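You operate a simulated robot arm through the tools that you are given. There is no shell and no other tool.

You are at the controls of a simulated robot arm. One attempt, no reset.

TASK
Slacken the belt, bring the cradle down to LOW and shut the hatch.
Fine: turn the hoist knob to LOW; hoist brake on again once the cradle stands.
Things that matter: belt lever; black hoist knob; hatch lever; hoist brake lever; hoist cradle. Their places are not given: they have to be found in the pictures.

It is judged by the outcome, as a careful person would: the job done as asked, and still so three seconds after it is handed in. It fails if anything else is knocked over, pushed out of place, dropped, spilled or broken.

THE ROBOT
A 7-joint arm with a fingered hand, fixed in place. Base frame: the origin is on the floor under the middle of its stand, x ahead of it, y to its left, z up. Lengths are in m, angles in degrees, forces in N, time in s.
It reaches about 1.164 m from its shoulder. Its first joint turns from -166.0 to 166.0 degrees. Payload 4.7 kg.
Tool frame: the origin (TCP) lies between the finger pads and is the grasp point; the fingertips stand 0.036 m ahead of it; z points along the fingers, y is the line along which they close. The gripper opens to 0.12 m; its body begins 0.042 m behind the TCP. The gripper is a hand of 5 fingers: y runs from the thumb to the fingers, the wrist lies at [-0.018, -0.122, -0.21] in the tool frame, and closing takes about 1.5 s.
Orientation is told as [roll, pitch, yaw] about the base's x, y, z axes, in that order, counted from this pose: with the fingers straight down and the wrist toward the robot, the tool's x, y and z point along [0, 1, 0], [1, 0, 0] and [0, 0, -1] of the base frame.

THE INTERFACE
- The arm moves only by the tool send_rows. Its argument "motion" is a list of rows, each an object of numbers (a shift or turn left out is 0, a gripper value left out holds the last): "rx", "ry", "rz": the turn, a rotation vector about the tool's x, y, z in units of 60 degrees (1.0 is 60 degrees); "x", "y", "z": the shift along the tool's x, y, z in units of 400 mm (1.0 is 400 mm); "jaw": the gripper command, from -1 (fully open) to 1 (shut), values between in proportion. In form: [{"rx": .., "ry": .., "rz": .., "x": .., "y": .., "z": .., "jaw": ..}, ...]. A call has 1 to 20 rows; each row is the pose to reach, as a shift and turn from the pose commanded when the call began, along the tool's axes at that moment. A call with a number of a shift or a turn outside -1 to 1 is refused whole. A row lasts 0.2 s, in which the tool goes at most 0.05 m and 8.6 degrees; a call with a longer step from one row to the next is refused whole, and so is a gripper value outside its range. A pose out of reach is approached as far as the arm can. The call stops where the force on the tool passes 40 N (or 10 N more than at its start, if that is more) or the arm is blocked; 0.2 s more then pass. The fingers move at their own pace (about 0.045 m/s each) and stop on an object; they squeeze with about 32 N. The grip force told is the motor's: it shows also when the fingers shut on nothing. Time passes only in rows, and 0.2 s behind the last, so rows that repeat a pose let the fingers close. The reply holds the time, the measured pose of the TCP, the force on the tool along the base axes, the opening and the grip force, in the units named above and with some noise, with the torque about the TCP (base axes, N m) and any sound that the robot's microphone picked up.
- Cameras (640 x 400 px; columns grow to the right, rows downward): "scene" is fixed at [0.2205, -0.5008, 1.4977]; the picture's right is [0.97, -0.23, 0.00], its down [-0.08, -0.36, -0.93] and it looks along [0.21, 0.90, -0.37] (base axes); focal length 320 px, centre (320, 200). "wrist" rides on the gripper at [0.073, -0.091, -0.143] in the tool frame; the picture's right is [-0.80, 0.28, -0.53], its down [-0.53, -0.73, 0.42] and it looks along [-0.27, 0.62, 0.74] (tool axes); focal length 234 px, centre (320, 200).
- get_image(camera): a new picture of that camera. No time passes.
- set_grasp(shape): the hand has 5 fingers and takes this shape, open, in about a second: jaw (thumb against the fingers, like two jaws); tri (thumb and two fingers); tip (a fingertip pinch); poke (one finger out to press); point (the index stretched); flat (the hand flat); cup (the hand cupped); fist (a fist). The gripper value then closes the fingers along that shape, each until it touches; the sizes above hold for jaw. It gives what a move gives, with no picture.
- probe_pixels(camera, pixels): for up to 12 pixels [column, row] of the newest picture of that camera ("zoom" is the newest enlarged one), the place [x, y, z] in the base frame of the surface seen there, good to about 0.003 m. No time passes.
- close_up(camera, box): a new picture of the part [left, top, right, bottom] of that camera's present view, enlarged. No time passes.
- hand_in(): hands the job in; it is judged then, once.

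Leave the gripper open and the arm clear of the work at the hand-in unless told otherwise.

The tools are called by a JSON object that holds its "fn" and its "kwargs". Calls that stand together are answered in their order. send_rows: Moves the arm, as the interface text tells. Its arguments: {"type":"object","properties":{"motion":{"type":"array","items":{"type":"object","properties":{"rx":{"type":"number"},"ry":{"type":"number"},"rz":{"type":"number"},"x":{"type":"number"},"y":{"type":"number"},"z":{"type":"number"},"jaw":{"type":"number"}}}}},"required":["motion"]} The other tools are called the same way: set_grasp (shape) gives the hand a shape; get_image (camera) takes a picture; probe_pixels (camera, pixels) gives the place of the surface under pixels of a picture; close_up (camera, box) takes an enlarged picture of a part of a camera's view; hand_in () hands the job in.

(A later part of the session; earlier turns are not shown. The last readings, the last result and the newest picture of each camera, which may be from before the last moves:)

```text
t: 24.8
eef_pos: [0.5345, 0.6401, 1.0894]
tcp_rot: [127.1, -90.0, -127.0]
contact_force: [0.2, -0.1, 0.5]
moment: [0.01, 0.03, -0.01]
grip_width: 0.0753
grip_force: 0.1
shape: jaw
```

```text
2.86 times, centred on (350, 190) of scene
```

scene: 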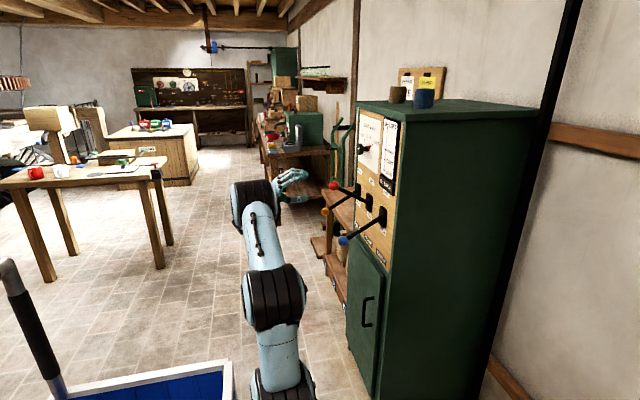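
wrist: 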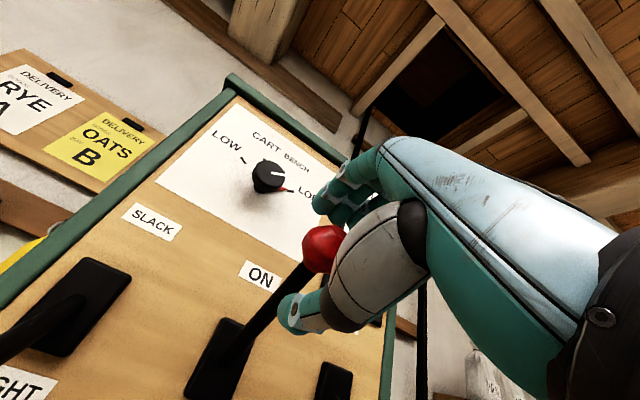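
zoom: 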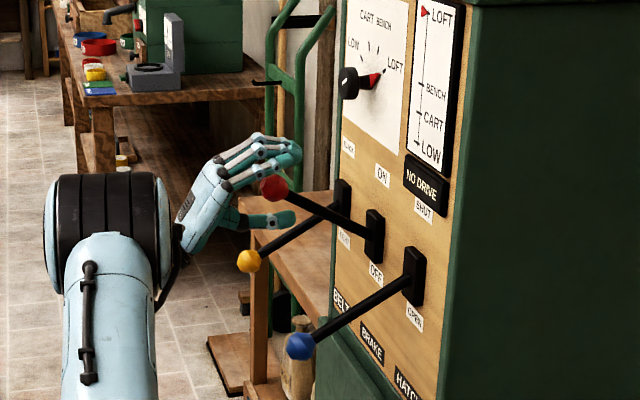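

The red ball is between fingers and thumb. Gauge reads LOFT / NO DRIVE. I push the brake lever down along its arc to OFF, with the fingers pressing from above.

{"fn": "send_rows", "kwargs": {"motion": [{"y": -0.055, "z": -0.001}, {"y": -0.121, "z": -0.034}, {"y": -0.193, "z": -0.052}, {"y": -0.266, "z": -0.059}, {"y": -0.339, "z": -0.052}, {"y": -0.411, "z": -0.034}, {"y": -0.477, "z": -0.001}]}}

{"fn": "close_up", "kwargs": {"camera": "scene", "box": [300, 90, 440, 260]}}

{"fn": "get_image", "kwargs": {"camera": "wrist"}}

```text
t: 26.4
eef_pos: [0.5341, 0.6385, 0.8991]
tcp_rot: [59.2, -90.0, -59.1]
contact_force: [-0.1, 0.6, 0.3]
moment: [0.01, 0.01, 0.02]
grip_width: 0.0753
grip_force: 0.0
shape: jaw
```

```text
2.35 times, centred on (370, 175) of scene
```

zoom: 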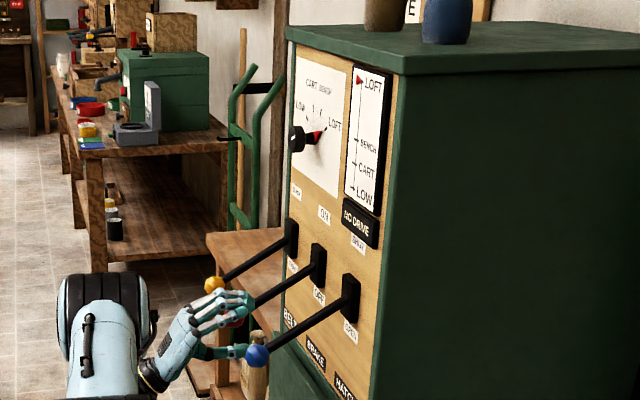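

```text
taken
```

wrist: 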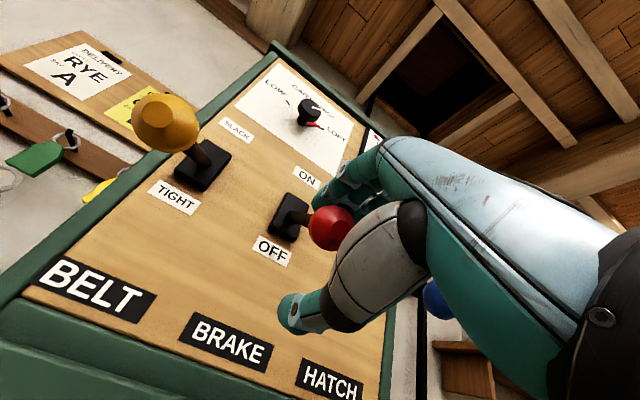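

The brake lever went down to OFF. I look closely at the gauge.

{"fn": "close_up", "kwargs": {"camera": "scene", "box": [350, 110, 410, 210]}}

{"fn": "close_up", "kwargs": {"camera": "scene", "box": [300, 170, 400, 260]}}

{"fn": "close_up", "kwargs": {"camera": "wrist", "box": [360, 20, 560, 170]}}

```text
4.00 times, centred on (380, 160) of scene
```

zoom: 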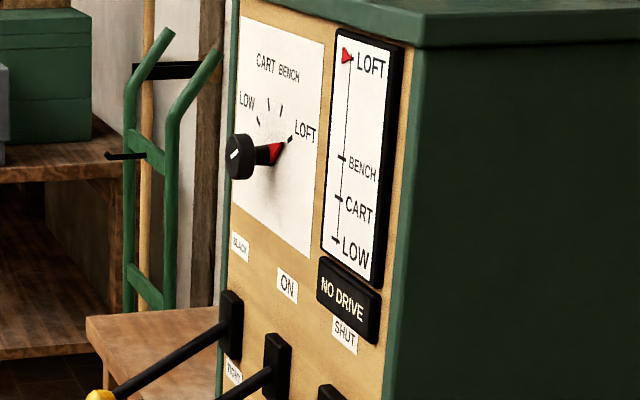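

```text
4.44 times, centred on (350, 215) of scene
```

zoom: 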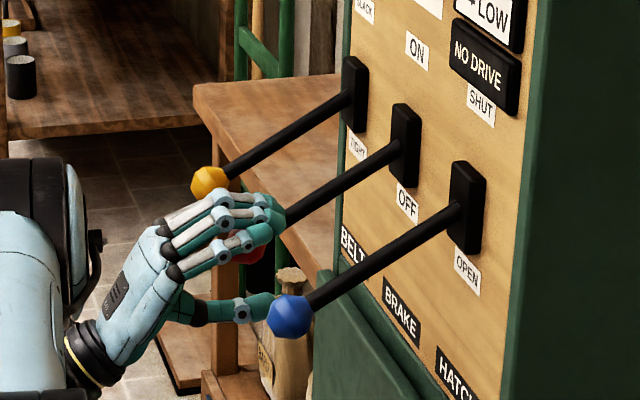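

```text
2.67 times, centred on (460, 95) of wrist
```

zoom: 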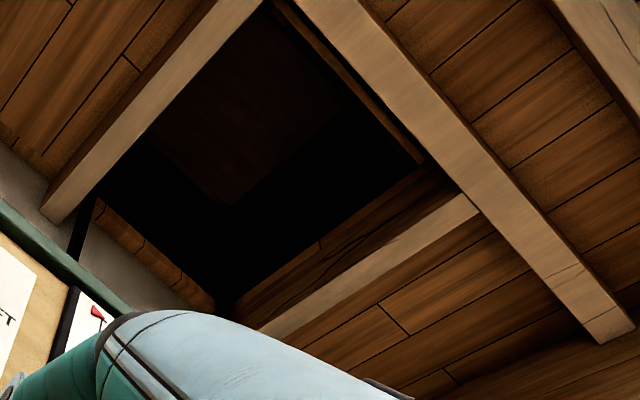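

Brake is OFF but the gauge still shows LOFT / NO DRIVE, and the cradle is still up in the loft. I centre the hand on the ball (up 0.018), back off 0.16 m, then rise in front of the knob.

{"fn": "send_rows", "kwargs": {"motion": [{"y": 0.045}, {"y": 0.045, "z": -0.1}, {"y": 0.045, "z": -0.2}, {"y": 0.045, "z": -0.3}, {"y": 0.045, "z": -0.4}, {"y": 0.045, "z": -0.4}]}}

{"fn": "close_up", "kwargs": {"camera": "scene", "box": [300, 110, 420, 260]}}

{"fn": "get_image", "kwargs": {"camera": "wrist"}}

```text
t: 27.8
eef_pos: [0.3756, 0.6401, 0.9182]
tcp_rot: [-44.1, -89.5, 44.3]
contact_force: [-1.1, 0.4, -0.6]
moment: [0.0, -0.04, 0.02]
grip_width: 0.0754
grip_force: 0.0
shape: jaw
```

```text
2.67 times, centred on (360, 185) of scene
```

zoom: 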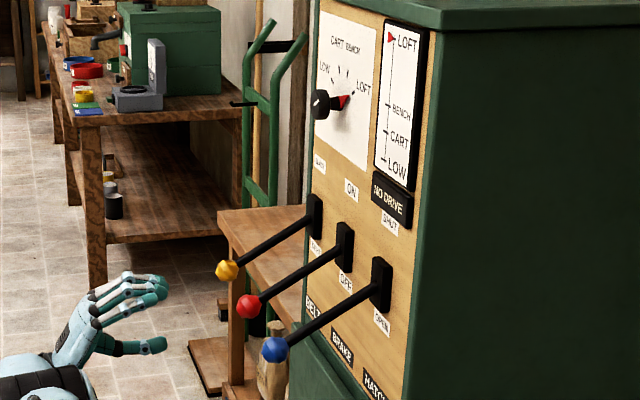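

```text
taken
```

wrist: 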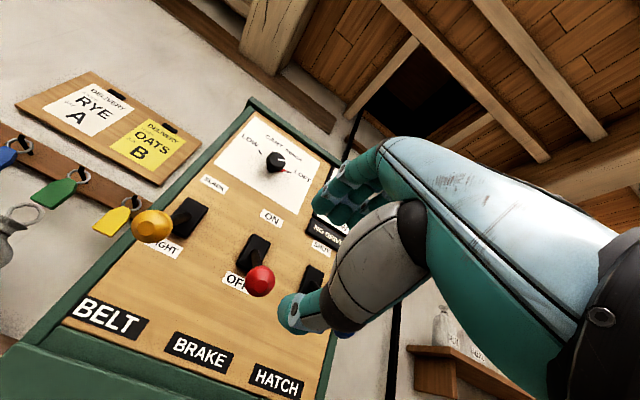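

Brake lever is clearly OFF and nothing moves (belt tight holds). Next is the knob: I rise in front of it at (·, 0.6985, 1.2115), rolling the hand +60° so that I can then turn it counter-clockwise in one sweep.

{"fn": "send_rows", "kwargs": {"motion": [{"y": 0.09, "x": 0.018, "rz": 0.125, "jaw": -0.5}, {"y": 0.18, "x": 0.036, "rz": 0.25}, {"y": 0.28, "x": 0.055, "rz": 0.375}, {"y": 0.38, "x": 0.073, "rz": 0.5}, {"y": 0.48, "x": 0.091, "rz": 0.625}, {"y": 0.58, "x": 0.11, "rz": 0.75}, {"y": 0.67, "x": 0.128, "z": 0.05, "rz": 0.875}, {"y": 0.734, "x": 0.146, "z": 0.12, "rz": 1.0}, {"y": 0.734, "x": 0.146, "z": 0.2, "rz": 1.0}, {"y": 0.734, "x": 0.146, "z": 0.2, "rz": 1.0}]}}

{"fn": "get_image", "kwargs": {"camera": "wrist"}}

{"fn": "close_up", "kwargs": {"camera": "scene", "box": [240, 80, 440, 230]}}

```text
t: 30.0
eef_pos: [0.4878, 0.7062, 1.2282]
tcp_rot: [90.1, -30.6, -88.7]
contact_force: [-1.1, -0.5, 0.7]
moment: [-0.02, -0.02, -0.03]
grip_width: 0.0896
grip_force: 0.1
shape: jaw
out of reach, approached as far as the arm can: row 1, 2, 3, 4, 5, 6, 7, 8, 9, 10
```

```text
taken
```

wrist: 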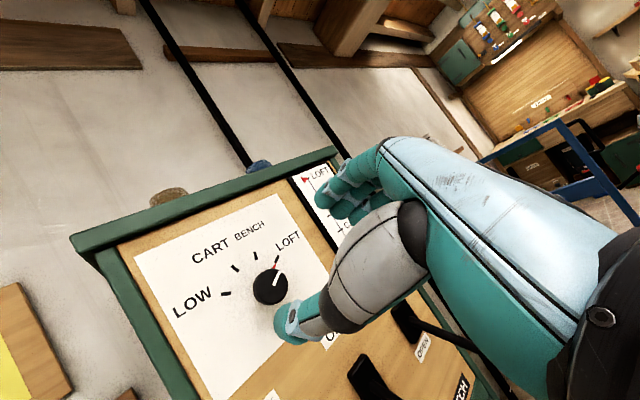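

```text
2.67 times, centred on (340, 155) of scene
```

zoom: 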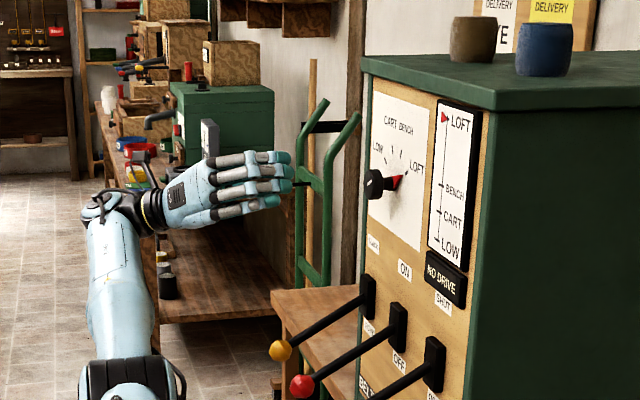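

The hand got there but short of the asked x (too close to the body); it stands at (0.488, 0.706, 1.228), rolled 60°, thumb left, fingers right. I advance toward the knob to x=0.60 and correct the small offset.

{"fn": "send_rows", "kwargs": {"motion": [{"x": -0.02, "y": -0.002, "z": 0.08, "rx": -0.01, "ry": -0.005}, {"x": -0.0458, "y": -0.0047, "z": 0.18, "rx": -0.0187, "ry": -0.011}, {"x": -0.0458, "y": -0.0047, "z": 0.28, "rx": -0.0187, "ry": -0.011}, {"x": -0.0458, "y": -0.0047, "z": 0.28, "rx": -0.0187, "ry": -0.011}]}}

{"fn": "get_image", "kwargs": {"camera": "wrist"}}

{"fn": "close_up", "kwargs": {"camera": "scene", "box": [280, 90, 440, 200]}}

```text
t: 31.0
eef_pos: [0.5977, 0.7003, 1.2115]
tcp_rot: [90.0, -30.0, -91.2]
contact_force: [0.2, -0.1, 1.2]
moment: [0.0, 0.0, -0.01]
grip_width: 0.0899
grip_force: 0.0
shape: jaw
```

```text
taken
```

wrist: 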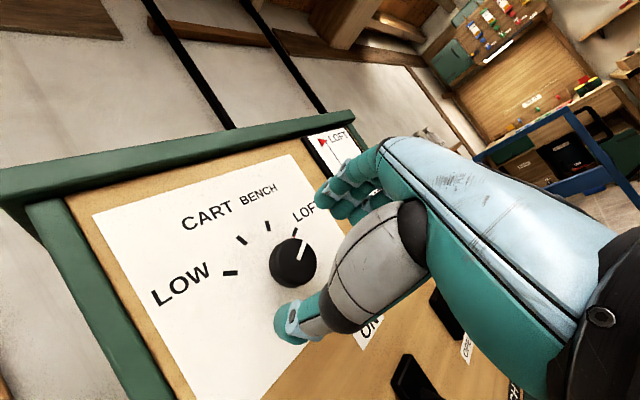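

```text
3.64 times, centred on (360, 145) of scene
```

zoom: 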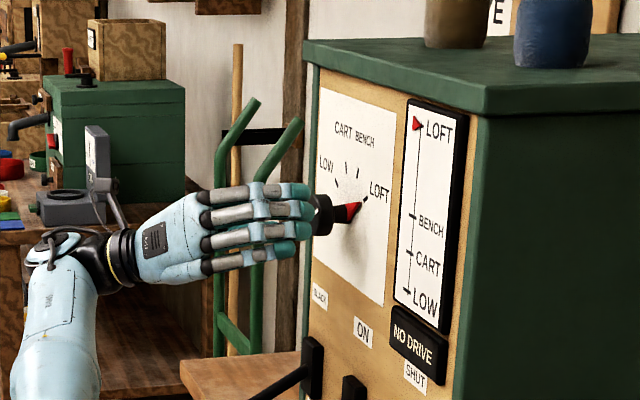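

Knob is at about (293,262) in the wrist view, nearly on the tool axis. I probe it to fine-tune the alignment.

{"fn": "probe_pixels", "kwargs": {"camera": "wrist", "pixels": [[293, 262], [280, 258], [305, 265], [292, 250], [294, 275], [275, 270], [308, 252]]}}

{"fn": "close_up", "kwargs": {"camera": "wrist", "box": [230, 200, 350, 300]}}

```text
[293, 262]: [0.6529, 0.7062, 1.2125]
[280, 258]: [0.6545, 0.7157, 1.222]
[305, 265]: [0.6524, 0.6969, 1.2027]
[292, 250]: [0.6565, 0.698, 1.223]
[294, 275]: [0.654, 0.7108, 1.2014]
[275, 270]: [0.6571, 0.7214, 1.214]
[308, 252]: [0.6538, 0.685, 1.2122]
```

```text
4.00 times, centred on (290, 250) of wrist
```

zoom: 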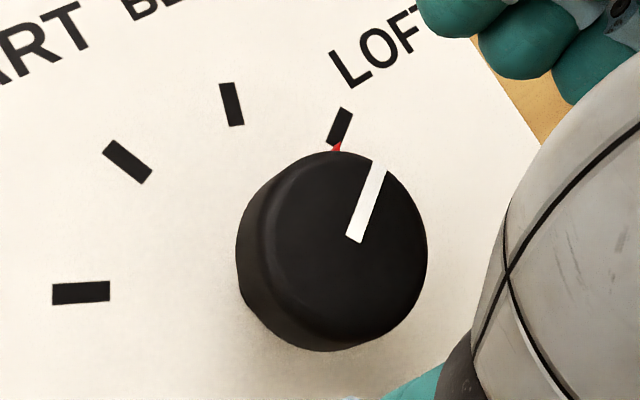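

The knob centre is about (0.653, 0.7005, 1.211), in line with the hand. I advance to x≈0.640 (fingertips ~2 cm short of the panel) and close on the knob.

{"fn": "send_rows", "kwargs": {"motion": [{"z": 0.05}, {"z": 0.105}, {"z": 0.105}]}}

{"fn": "close_up", "kwargs": {"camera": "scene", "box": [320, 100, 420, 200]}}

{"fn": "get_image", "kwargs": {"camera": "wrist"}}

```text
t: 31.8
eef_pos: [0.6397, 0.7004, 1.2114]
tcp_rot: [90.1, -30.0, -91.3]
contact_force: [0.6, -0.4, 0.6]
moment: [-0.01, 0.01, 0.01]
grip_width: 0.0896
grip_force: 0.0
shape: jaw
```

```text
4.00 times, centred on (370, 150) of scene
```

zoom: 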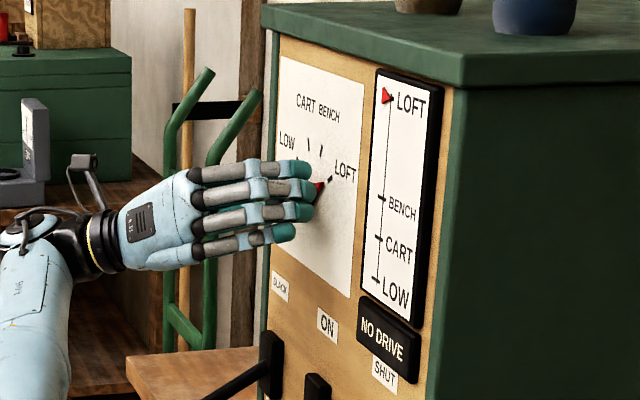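

```text
taken
```

wrist: 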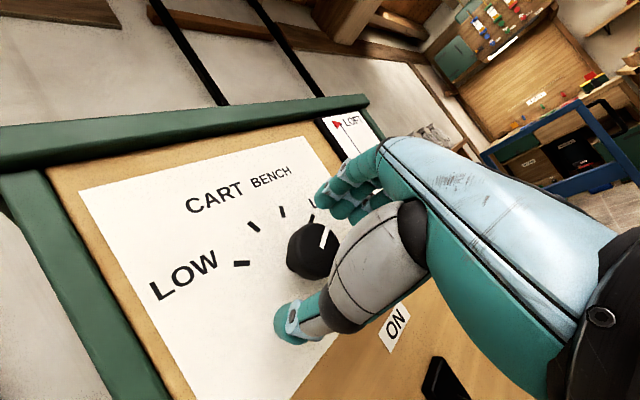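

The knob lies between thumb and fingers. I close the fingers on it.

{"fn": "send_rows", "kwargs": {"motion": [{"jaw": 1}, {"jaw": 1}, {"jaw": 1}, {"jaw": 1}, {"jaw": 1}, {"jaw": 1}, {"jaw": 1}]}}

{"fn": "get_image", "kwargs": {"camera": "wrist"}}

{"fn": "close_up", "kwargs": {"camera": "scene", "box": [320, 100, 420, 200]}}

```text
t: 33.4
eef_pos: [0.6401, 0.6993, 1.2115]
tcp_rot: [90.0, -29.9, -91.3]
contact_force: [1.6, 3.7, -2.7]
moment: [0.01, 0.04, 0.1]
grip_width: 0.0379
grip_force: 31.7
shape: jaw
```

```text
taken
```

wrist: 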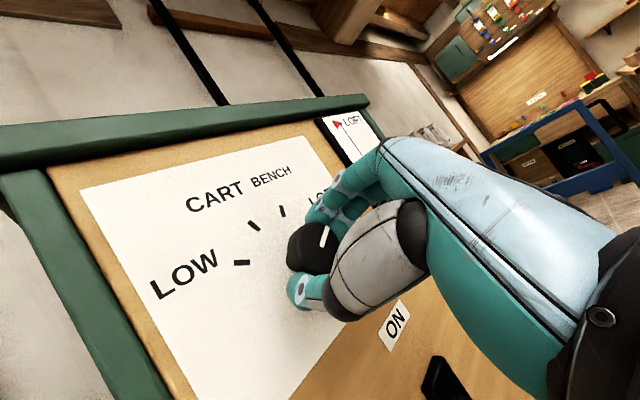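

```text
4.00 times, centred on (370, 150) of scene
```

zoom: 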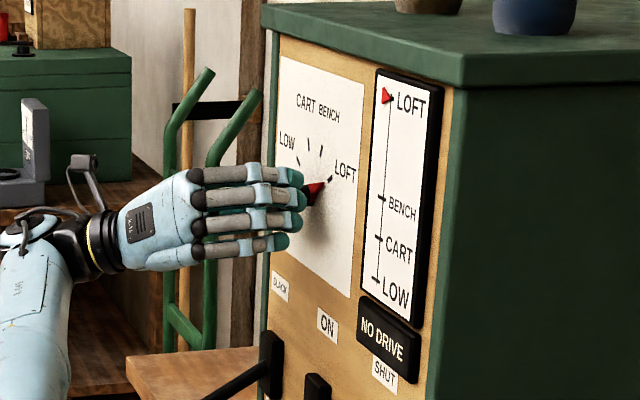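

Gripped (opening 0.038, 31.7 N), little side load. I turn counter-clockwise 60° (about the tool axis, negative).

{"fn": "send_rows", "kwargs": {"motion": [{"rz": -0.125}, {"rz": -0.25}, {"rz": -0.375}, {"rz": -0.5}, {"rz": -0.625}, {"rz": -0.75}, {"rz": -0.875}, {"rz": -1.0}]}}

{"fn": "get_image", "kwargs": {"camera": "wrist"}}

{"fn": "close_up", "kwargs": {"camera": "scene", "box": [320, 100, 420, 200]}}

```text
t: 35.2
eef_pos: [0.6408, 0.6984, 1.2113]
tcp_rot: [-92.7, -89.9, 91.1]
contact_force: [1.9, -0.6, -0.6]
moment: [0.01, -0.24, 0.0]
grip_width: 0.0377
grip_force: 31.8
shape: jaw
```

```text
taken
```

wrist: 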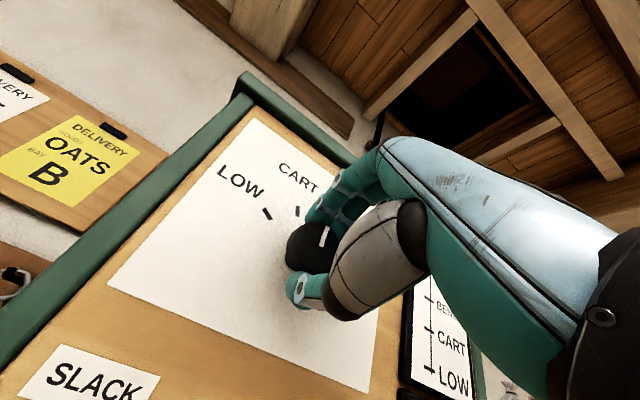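

```text
4.00 times, centred on (370, 150) of scene
```

zoom: 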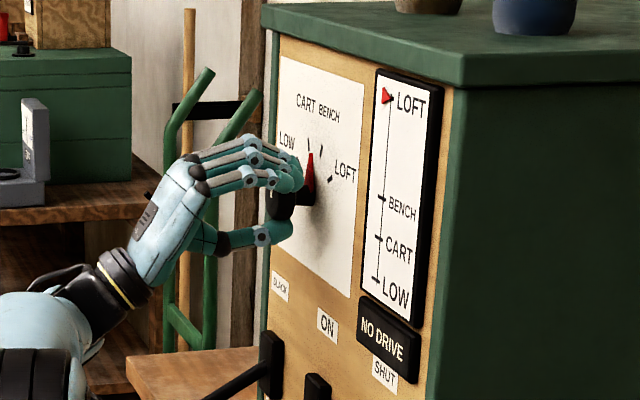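

The red pointer now points up, between BENCH and CART; gauge still LOFT / NO DRIVE. I continue 60° further.

{"fn": "send_rows", "kwargs": {"motion": [{"rz": -0.125}, {"rz": -0.25}, {"rz": -0.375}, {"rz": -0.5}, {"rz": -0.625}, {"rz": -0.75}, {"rz": -0.875}, {"rz": -1.0}]}}

{"fn": "get_image", "kwargs": {"camera": "wrist"}}

{"fn": "close_up", "kwargs": {"camera": "scene", "box": [320, 100, 420, 200]}}

```text
t: 37.0
eef_pos: [0.6385, 0.6989, 1.2129]
tcp_rot: [-90.0, -29.9, 88.7]
contact_force: [4.4, 5.1, 6.1]
moment: [-0.02, -0.41, 0.55]
grip_width: 0.0371
grip_force: 31.8
shape: jaw
```

```text
taken
```

wrist: 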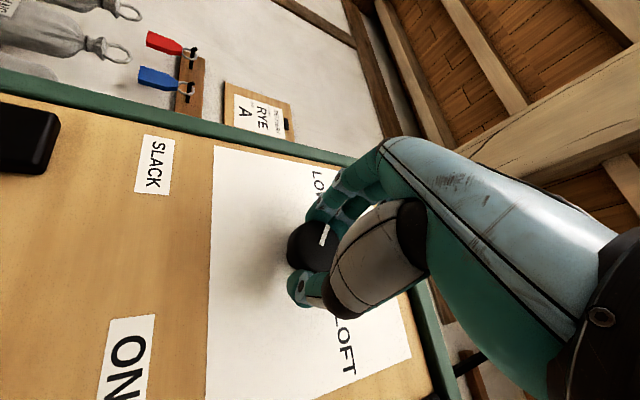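

```text
4.00 times, centred on (370, 150) of scene
```

zoom: 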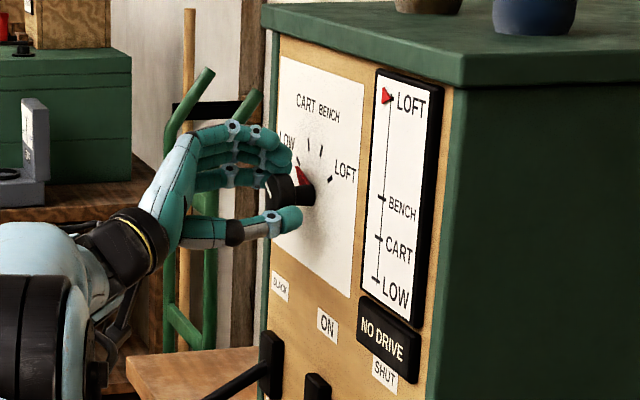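

The pointer is near LOW. I look closer, then nudge a few degrees more if required.

{"fn": "close_up", "kwargs": {"camera": "scene", "box": [375, 125, 405, 155]}}

{"fn": "close_up", "kwargs": {"camera": "scene", "box": [370, 125, 410, 155]}}

{"fn": "close_up", "kwargs": {"camera": "scene", "box": [380, 130, 410, 155]}}

```text
13.33 times, centred on (390, 140) of scene
```

zoom: 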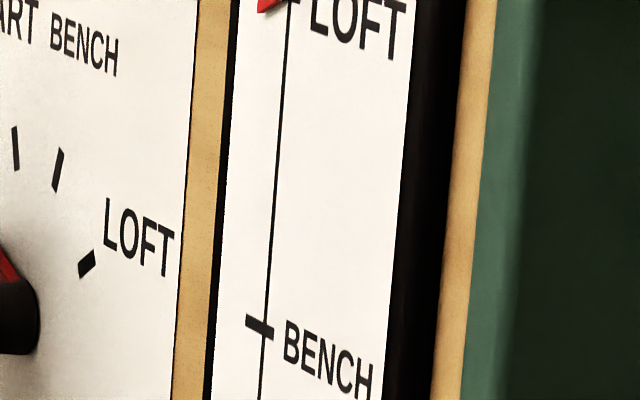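

```text
13.33 times, centred on (390, 140) of scene
```

zoom: 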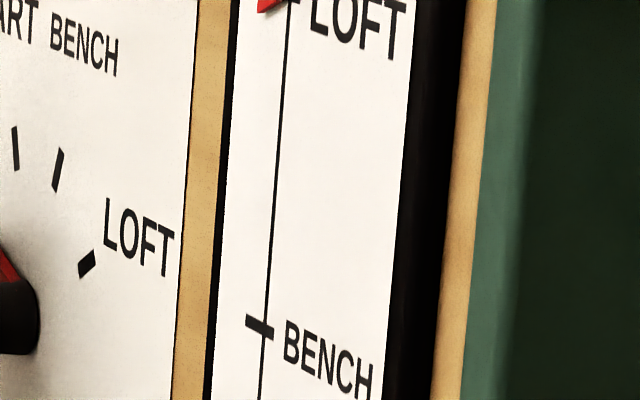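

```text
16.00 times, centred on (395, 142) of scene
```

zoom: 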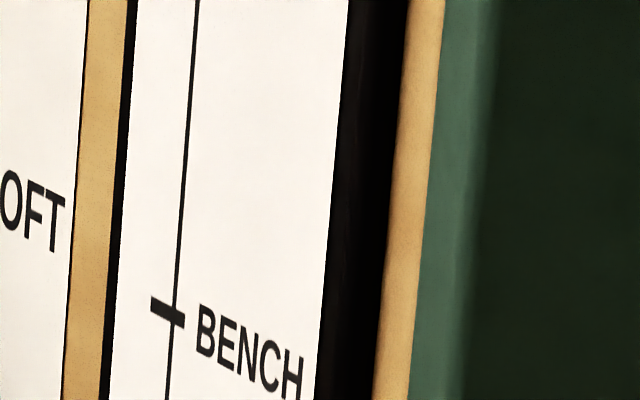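

{"fn": "close_up", "kwargs": {"camera": "scene", "box": [340, 125, 385, 155]}}

{"fn": "close_up", "kwargs": {"camera": "wrist", "box": [240, 150, 400, 290]}}

```text
13.33 times, centred on (362, 140) of scene
```

zoom: 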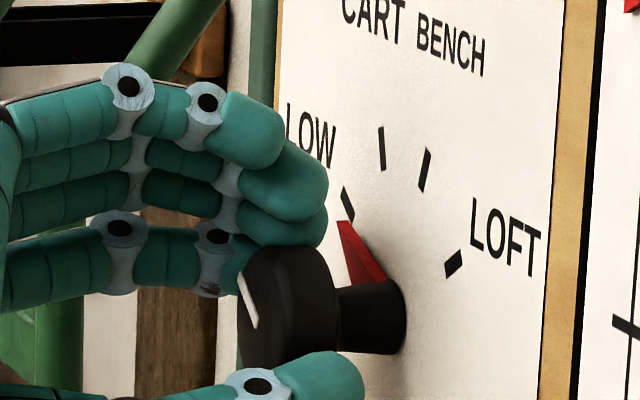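

```text
2.86 times, centred on (320, 220) of wrist
```

zoom: 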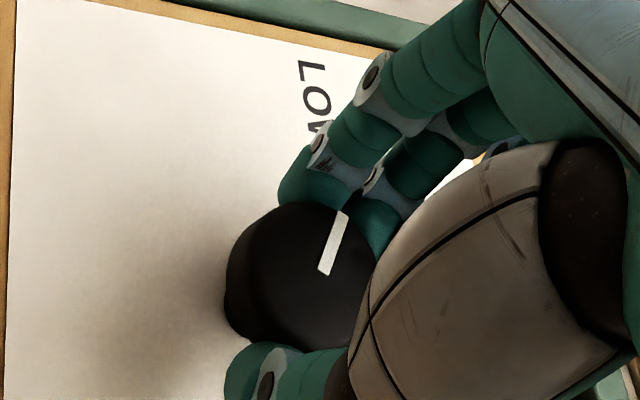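

The pointer is on the LOW mark. I open the fingers and back off straight, then look at the gauge.

{"fn": "send_rows", "kwargs": {"motion": [{"jaw": -0.5}, {"jaw": -0.5}, {"jaw": -0.5}, {"jaw": -0.5}, {"jaw": -0.5}, {"z": -0.1}, {"z": -0.2}, {"z": -0.3}, {"z": -0.3}]}}

{"fn": "close_up", "kwargs": {"camera": "scene", "box": [320, 100, 420, 200]}}

{"fn": "get_image", "kwargs": {"camera": "wrist"}}

```text
t: 39.0
eef_pos: [0.5189, 0.6998, 1.2109]
tcp_rot: [-90.0, -30.0, 88.7]
contact_force: [0.7, 0.0, 0.5]
moment: [-0.04, 0.03, 0.03]
grip_width: 0.0897
grip_force: 0.1
shape: jaw
```

```text
4.00 times, centred on (370, 150) of scene
```

zoom: 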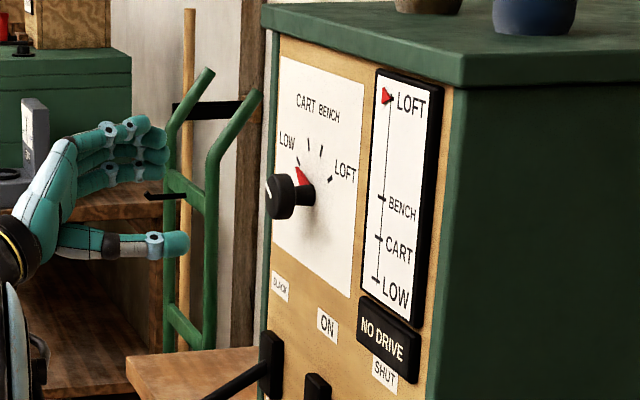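

```text
taken
```

wrist: 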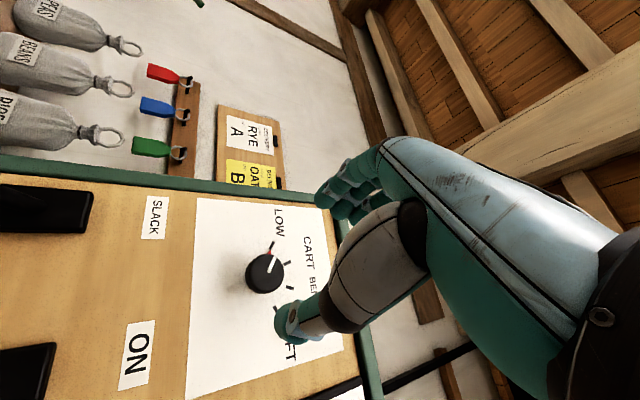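

Knob points to LOW, brake is OFF, belt tight — but the gauge stays at LOFT / NO DRIVE. I verify the brake lever is truly fully down by comparing the ball heights, and check the gauge once more after a pause.

{"fn": "send_rows", "kwargs": {"motion": [{"z": 0}, {"z": 0}, {"z": 0}, {"z": 0}, {"z": 0}]}}

{"fn": "get_image", "kwargs": {"camera": "scene"}}

{"fn": "close_up", "kwargs": {"camera": "scene", "box": [310, 110, 410, 260]}}

{"fn": "probe_pixels", "kwargs": {"camera": "zoom", "pixels": [[227, 270], [247, 307], [275, 349]]}}

```text
t: 40.2
eef_pos: [0.5198, 0.7007, 1.2107]
tcp_rot: [-90.0, -30.0, 88.8]
contact_force: [-0.2, -0.5, 0.3]
moment: [0.0, 0.02, 0.0]
grip_width: 0.0896
grip_force: 0.1
shape: jaw
```

```text
taken
```

scene: 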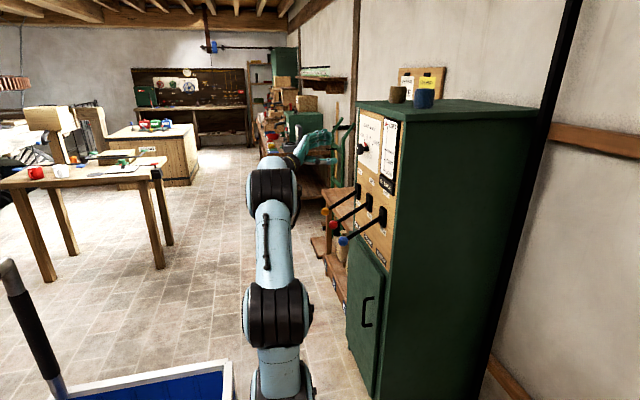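

```text
2.67 times, centred on (360, 185) of scene
```

zoom: 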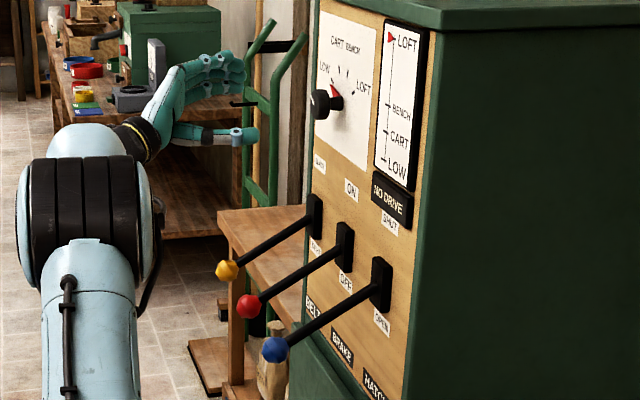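

```text
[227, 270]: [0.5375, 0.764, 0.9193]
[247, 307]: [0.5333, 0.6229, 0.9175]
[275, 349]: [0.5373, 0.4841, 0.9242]
```

All three balls are at the bottom (z≈0.92), so the brake is fully OFF and, with the belt tight on a shaft that gives no drive, the cradle is simply held. So the belt must be slackened to let it come down. A careful way: put the brake ON first, slacken the belt, then ease the brake off. I go back to the brake lever, hand level, thumb below.

{"fn": "send_rows", "kwargs": {"motion": [{"z": -0.1, "rz": 0.125, "jaw": -0.25}, {"z": -0.2, "rz": 0.25}, {"z": -0.3, "rz": 0.375, "x": 0.03, "y": -0.027}, {"z": -0.3, "rz": 0.5, "x": 0.12, "y": -0.11}, {"z": -0.3, "rz": 0.625, "x": 0.21, "y": -0.192}, {"z": -0.3, "rz": 0.75, "x": 0.3, "y": -0.274}, {"z": -0.3, "rz": 0.875, "x": 0.385, "y": -0.352}, {"z": -0.3, "rz": 1.0, "x": 0.46, "y": -0.42}, {"z": -0.3, "rz": 1.0, "x": 0.529, "y": -0.4836}, {"z": -0.3, "rz": 1.0, "x": 0.529, "y": -0.4836}]}}

{"fn": "get_image", "kwargs": {"camera": "wrist"}}

{"fn": "close_up", "kwargs": {"camera": "scene", "box": [260, 110, 420, 260]}}

```text
t: 42.4
eef_pos: [0.3991, 0.6436, 0.9322]
tcp_rot: [85.6, -89.9, -86.9]
contact_force: [0.2, 0.0, -0.1]
moment: [0.0, -0.01, -0.02]
grip_width: 0.0751
grip_force: 0.0
shape: jaw
```

```text
taken
```

wrist: 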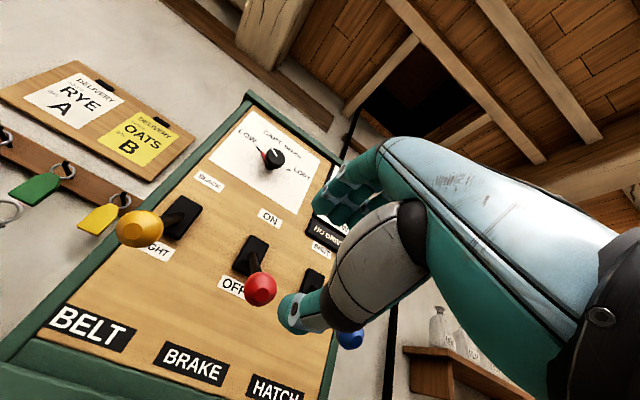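

```text
2.67 times, centred on (340, 185) of scene
```

zoom: 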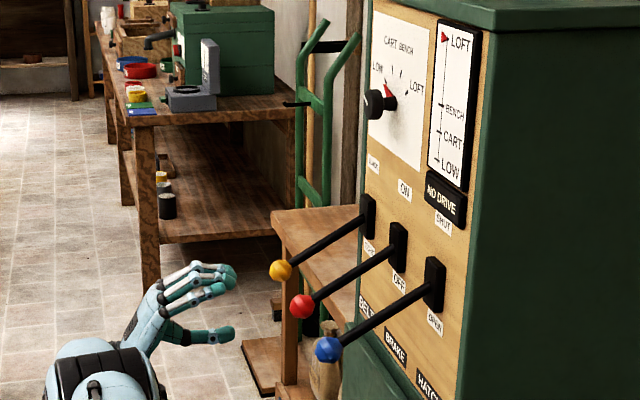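

The hand is level in front of the red ball at (260,289). I advance over it and push it up along its arc to ON.

{"fn": "send_rows", "kwargs": {"motion": [{"x": -0.01, "y": -0.03, "z": 0.1}, {"x": -0.01, "y": -0.03, "z": 0.2}, {"x": -0.01, "y": -0.03, "z": 0.28}, {"x": -0.01, "y": -0.03, "z": 0.34}, {"x": -0.01, "y": 0.016, "z": 0.3375}, {"x": -0.01, "y": 0.083, "z": 0.305}, {"x": -0.01, "y": 0.154, "z": 0.2865}, {"x": -0.01, "y": 0.2275, "z": 0.28}, {"x": -0.01, "y": 0.301, "z": 0.2865}, {"x": -0.01, "y": 0.372, "z": 0.305}, {"x": -0.01, "y": 0.441, "z": 0.3375}]}}

{"fn": "get_image", "kwargs": {"camera": "wrist"}}

{"fn": "close_up", "kwargs": {"camera": "scene", "box": [290, 110, 430, 250]}}

```text
t: 44.8
eef_pos: [0.5342, 0.6363, 1.1083]
tcp_rot: [-42.1, -90.0, 40.7]
contact_force: [-3.1, -0.3, -2.1]
moment: [-0.02, 0.22, -0.02]
grip_width: 0.0771
grip_force: 0.1
shape: jaw
```

```text
taken
```

wrist: 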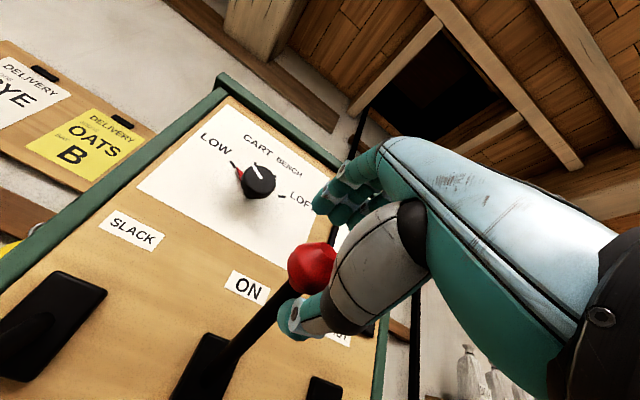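

```text
2.86 times, centred on (360, 180) of scene
```

zoom: 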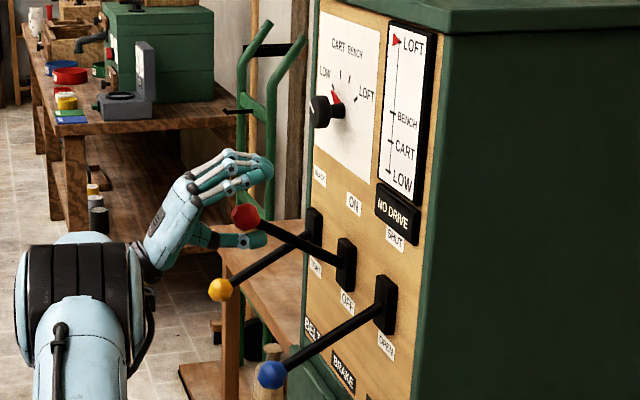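

Brake lever is up at ON. Now I leave it, back off, and go over to the yellow belt lever at y≈0.779, z≈0.918.

{"fn": "send_rows", "kwargs": {"motion": [{"y": -0.05}, {"y": -0.05, "z": -0.1}, {"y": -0.05, "z": -0.2}, {"y": -0.05, "z": -0.3}, {"y": -0.05, "z": -0.36}, {"x": 0.08, "y": -0.13, "z": -0.36}, {"x": 0.16, "y": -0.2, "z": -0.36}, {"x": 0.24, "y": -0.28, "z": -0.36}, {"x": 0.31, "y": -0.37, "z": -0.36}, {"x": 0.357, "y": -0.46, "z": -0.36}, {"x": 0.357, "y": -0.47, "z": -0.36}]}}

{"fn": "get_image", "kwargs": {"camera": "wrist"}}

{"fn": "close_up", "kwargs": {"camera": "scene", "box": [260, 110, 420, 260]}}

```text
t: 47.2
eef_pos: [0.3925, 0.7818, 0.9202]
tcp_rot: [33.5, -90.0, -34.9]
contact_force: [-0.6, -0.4, 0.5]
moment: [0.02, 0.0, 0.0]
grip_width: 0.0755
grip_force: 0.0
shape: jaw
```

```text
taken
```

wrist: 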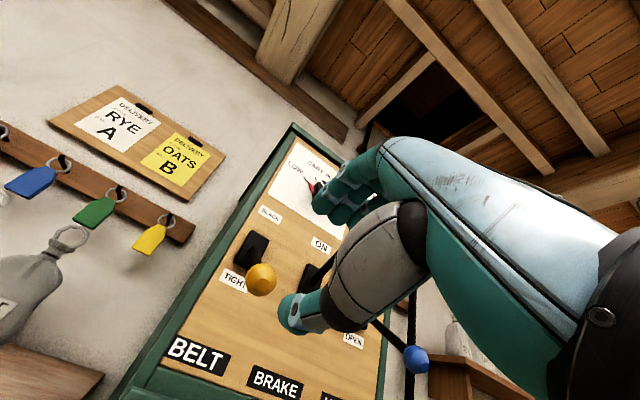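

```text
2.67 times, centred on (340, 185) of scene
```

zoom: 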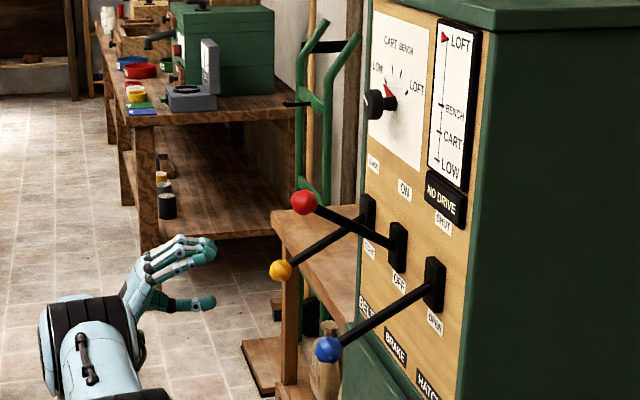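

Brake is ON, gauge LOFT. The yellow ball is at (261,279) right ahead of the hand. I probe it, then advance and push it up to SLACK.

{"fn": "probe_pixels", "kwargs": {"camera": "wrist", "pixels": [[261, 279], [261, 270], [261, 288]]}}

{"fn": "send_rows", "kwargs": {"motion": [{"x": -0.007, "z": 0.1}, {"x": -0.007, "z": 0.2}, {"x": -0.007, "z": 0.29}, {"x": -0.007, "z": 0.356}, {"x": -0.007, "z": 0.356}]}}

{"fn": "get_image", "kwargs": {"camera": "wrist"}}

{"fn": "close_up", "kwargs": {"camera": "scene", "box": [270, 150, 430, 260]}}

```text
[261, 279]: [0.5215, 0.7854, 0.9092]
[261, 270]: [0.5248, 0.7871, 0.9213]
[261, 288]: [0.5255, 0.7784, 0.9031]
```

```text
t: 48.4
eef_pos: [0.5351, 0.7753, 0.9208]
tcp_rot: [-4.5, -90.0, 3.2]
contact_force: [-0.7, -0.7, -0.4]
moment: [0.04, 0.03, 0.01]
grip_width: 0.0751
grip_force: 0.1
shape: jaw
```

```text
taken
```

wrist: 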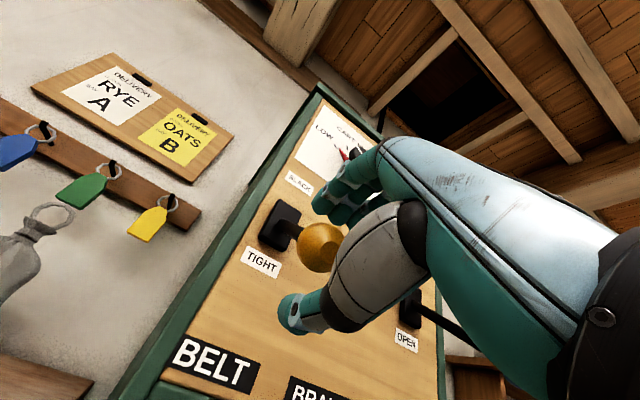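

```text
3.64 times, centred on (350, 205) of scene
```

zoom: 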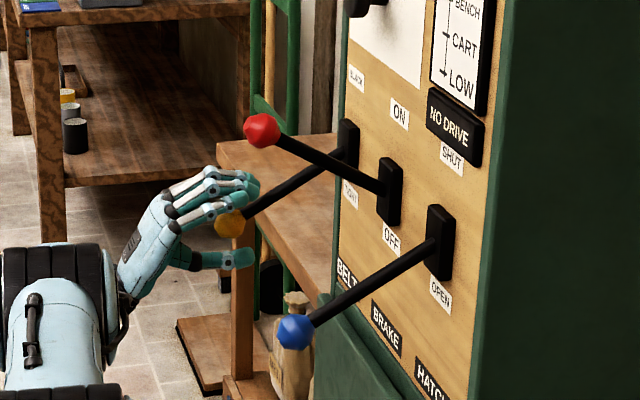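

The yellow ball is between fingers and thumb. With the brake ON, I push the belt lever up along its arc to SLACK.

{"fn": "send_rows", "kwargs": {"motion": [{"y": 0.044, "z": -0.003}, {"y": 0.111, "z": -0.035}, {"y": 0.182, "z": -0.054}, {"y": 0.2555, "z": -0.06}, {"y": 0.329, "z": -0.054}, {"y": 0.4, "z": -0.035}, {"y": 0.469, "z": -0.003}]}}

{"fn": "get_image", "kwargs": {"camera": "wrist"}}

{"fn": "close_up", "kwargs": {"camera": "scene", "box": [290, 110, 430, 250]}}

```text
t: 50.0
eef_pos: [0.5333, 0.7765, 1.1079]
tcp_rot: [-111.2, -89.9, 110.1]
contact_force: [-3.5, -0.2, -1.5]
moment: [-0.03, 0.17, -0.03]
grip_width: 0.0774
grip_force: 0.1
shape: jaw
```

```text
taken
```

wrist: 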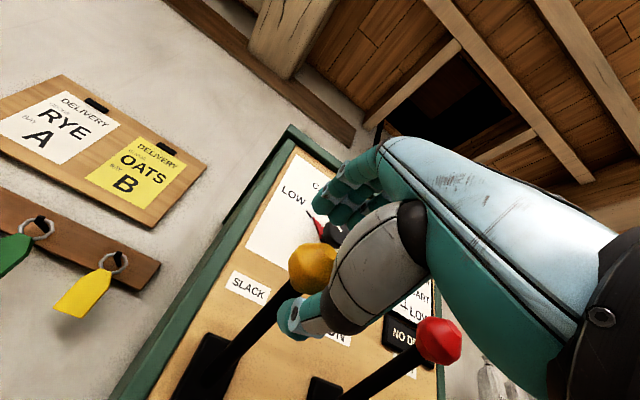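

```text
2.86 times, centred on (360, 180) of scene
```

zoom: 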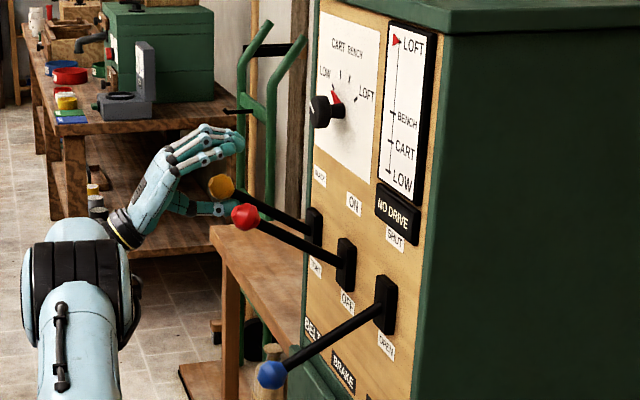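

Belt lever is up at SLACK; gauge LOFT, brake ON holds. I back off and return to the red brake lever.

{"fn": "send_rows", "kwargs": {"motion": [{"y": -0.05}, {"y": -0.05, "z": -0.1}, {"y": -0.05, "z": -0.2}, {"y": -0.05, "z": -0.3}, {"y": -0.05, "z": -0.34}, {"x": -0.1, "y": -0.05, "z": -0.34}, {"x": -0.2, "y": -0.045, "z": -0.34}, {"x": -0.29, "y": -0.045, "z": -0.34}, {"x": -0.343, "y": -0.045, "z": -0.34}, {"x": -0.343, "y": -0.045, "z": -0.34}]}}

{"fn": "get_image", "kwargs": {"camera": "wrist"}}

{"fn": "close_up", "kwargs": {"camera": "scene", "box": [260, 110, 420, 260]}}

```text
t: 52.2
eef_pos: [0.3935, 0.6426, 1.0905]
tcp_rot: [36.0, -89.9, -37.1]
contact_force: [0.6, 0.1, 0.1]
moment: [-0.01, -0.01, 0.0]
grip_width: 0.0753
grip_force: 0.1
shape: jaw
```

```text
taken
```

wrist: 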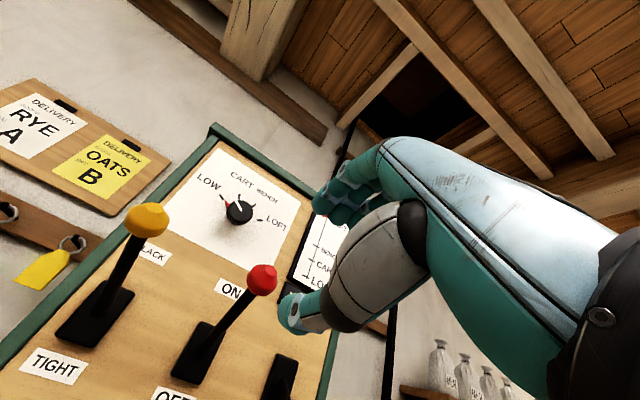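

```text
2.67 times, centred on (340, 185) of scene
```

zoom: 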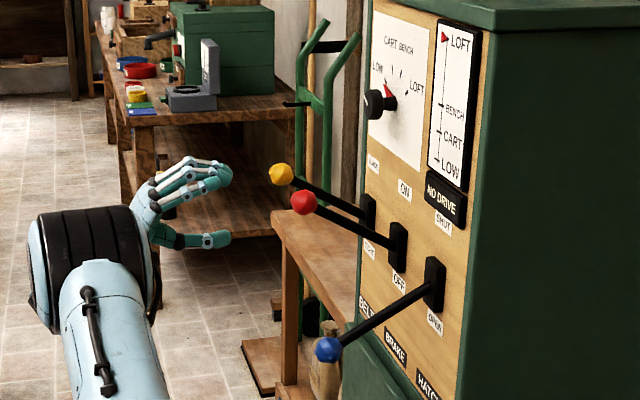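

Everything as expected: brake ON, belt SLACK. I advance on the red ball and narrow the fingers to ~0.055 so I can ease the lever both ways.

{"fn": "send_rows", "kwargs": {"motion": [{"x": -0.008, "y": -0.008, "z": 0.1}, {"x": -0.008, "y": -0.008, "z": 0.2}, {"x": -0.008, "y": -0.008, "z": 0.29}, {"x": -0.008, "y": -0.008, "z": 0.354}, {"x": -0.008, "y": -0.008, "z": 0.354, "jaw": 0.08}, {"x": -0.008, "y": -0.008, "z": 0.354, "jaw": 0.08}, {"x": -0.008, "y": -0.008, "z": 0.354, "jaw": 0.08}]}}

{"fn": "get_image", "kwargs": {"camera": "wrist"}}

{"fn": "close_up", "kwargs": {"camera": "scene", "box": [290, 110, 430, 250]}}

```text
t: 53.8
eef_pos: [0.536, 0.6352, 1.0877]
tcp_rot: [51.7, -90.0, -53.0]
contact_force: [-0.4, -0.8, 0.7]
moment: [-0.03, 0.03, -0.04]
grip_width: 0.0558
grip_force: 0.0
shape: jaw
```

```text
taken
```

wrist: 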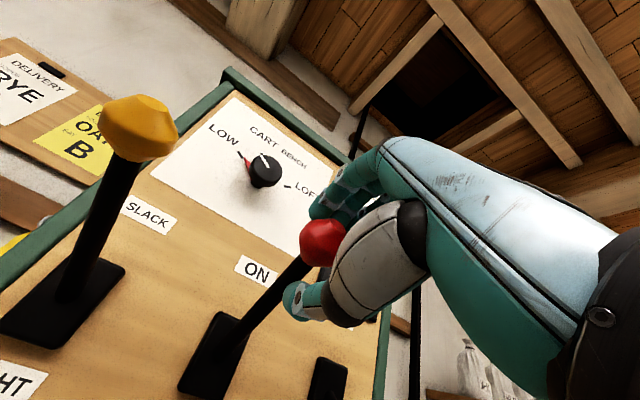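

```text
2.86 times, centred on (360, 180) of scene
```

zoom: 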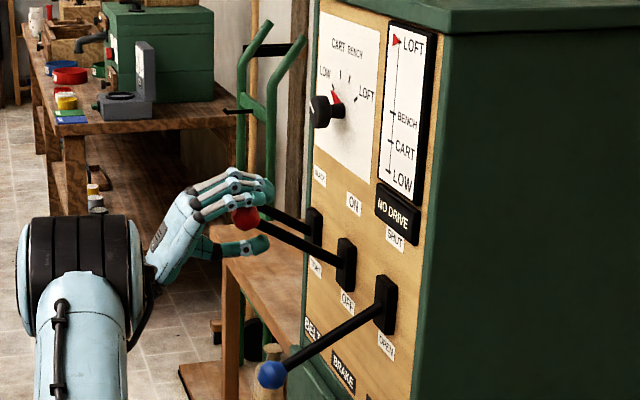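

I ease the brake lever about a third of the way (to ~+10°) and check the gauge.

{"fn": "send_rows", "kwargs": {"motion": [{"y": -0.045, "z": -0.019}, {"y": -0.091, "z": -0.0375}, {"y": -0.126, "z": -0.047}, {"y": -0.162, "z": -0.056}]}}

{"fn": "close_up", "kwargs": {"camera": "scene", "box": [290, 110, 430, 250]}}

```text
t: 54.8
eef_pos: [0.5128, 0.6362, 1.0207]
tcp_rot: [-50.3, -90.0, 49.0]
contact_force: [0.6, -0.6, 0.1]
moment: [0.0, 0.03, 0.02]
grip_width: 0.0556
grip_force: 0.2
shape: jaw
```

```text
2.86 times, centred on (360, 180) of scene
```

zoom: 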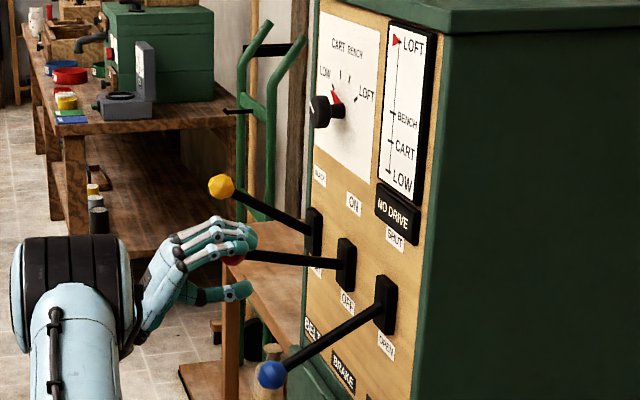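

No motion yet. I ease it to a little below level.

{"fn": "send_rows", "kwargs": {"motion": [{"y": -0.035, "z": -0.003}, {"y": -0.068, "z": -0.0045}, {"y": -0.1, "z": -0.003}]}}

{"fn": "close_up", "kwargs": {"camera": "scene", "box": [290, 110, 430, 250]}}

```text
t: 55.6
eef_pos: [0.512, 0.6347, 0.98]
tcp_rot: [3.8, -90.0, -5.0]
contact_force: [-1.0, 0.4, -0.7]
moment: [-0.01, -0.02, -0.01]
grip_width: 0.0556
grip_force: 0.0
shape: jaw
```

```text
2.86 times, centred on (360, 180) of scene
```

zoom: 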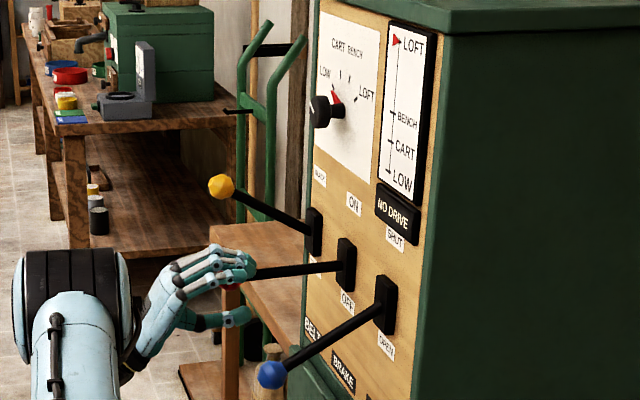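

Lever just below level; still LOFT. I keep easing it in small steps.

{"fn": "send_rows", "kwargs": {"motion": [{"y": -0.03, "z": 0.002}, {"y": -0.06, "z": 0.006}]}}

{"fn": "close_up", "kwargs": {"camera": "scene", "box": [290, 110, 430, 250]}}

```text
t: 56.2
eef_pos: [0.5147, 0.6355, 0.9566]
tcp_rot: [97.2, -90.0, -98.6]
contact_force: [-0.7, -0.6, 0.2]
moment: [0.01, 0.04, 0.01]
grip_width: 0.0557
grip_force: 0.0
shape: jaw
```

```text
2.86 times, centred on (360, 180) of scene
```

zoom: 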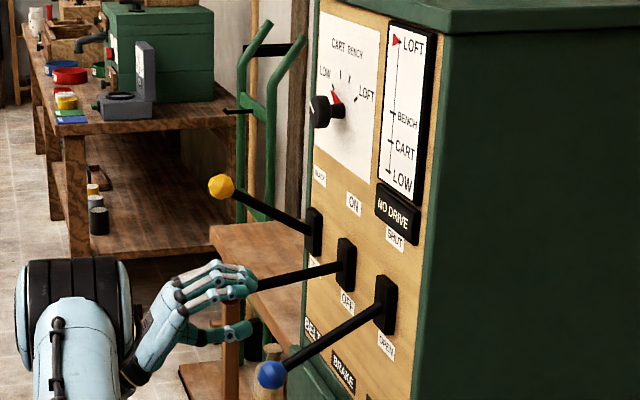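

Still LOFT. I go on to about -20°, then -30°.

{"fn": "send_rows", "kwargs": {"motion": [{"y": -0.03, "z": 0.008}, {"y": -0.055, "z": 0.016}]}}

{"fn": "close_up", "kwargs": {"camera": "scene", "box": [290, 110, 430, 250]}}

```text
t: 56.8
eef_pos: [0.5203, 0.6351, 0.9352]
tcp_rot: [38.9, -90.0, -40.2]
contact_force: [0.4, 0.1, 0.5]
moment: [0.01, 0.02, 0.0]
grip_width: 0.0556
grip_force: 0.0
shape: jaw
```

```text
2.86 times, centred on (360, 180) of scene
```

zoom: 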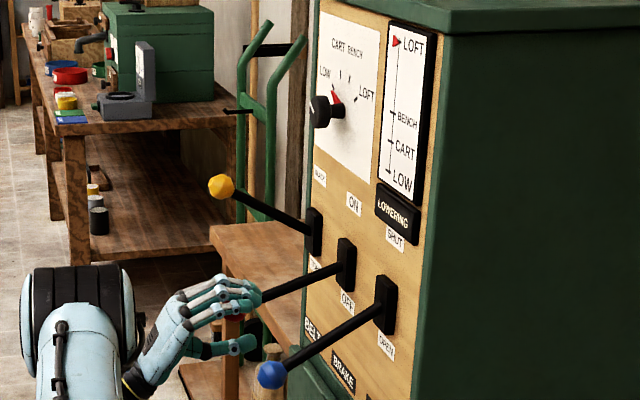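

The display changed to "LOWERING" — the cradle is coming down. I hold the lever there, and check how fast it descends.

{"fn": "send_rows", "kwargs": {"motion": [{"y": -0.02, "z": 0.01}, {"y": -0.04, "z": 0.02}]}}

{"fn": "close_up", "kwargs": {"camera": "scene", "box": [340, 110, 420, 210]}}

```text
t: 57.4
eef_pos: [0.5292, 0.6347, 0.9198]
tcp_rot: [-16.9, -90.0, 15.6]
contact_force: [-0.5, 0.1, 0.7]
moment: [0.02, 0.05, 0.0]
grip_width: 0.0556
grip_force: 0.0
shape: jaw
```

```text
4.00 times, centred on (380, 160) of scene
```

zoom: 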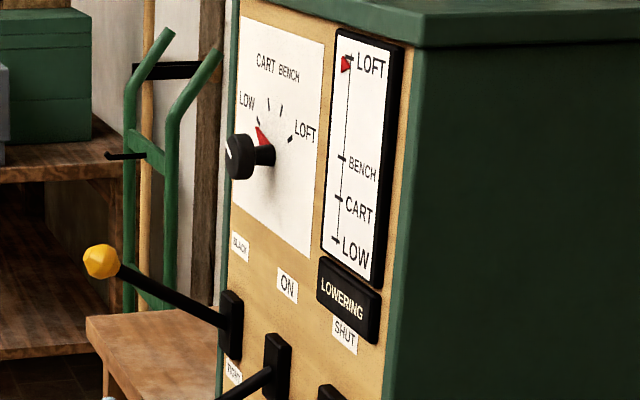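

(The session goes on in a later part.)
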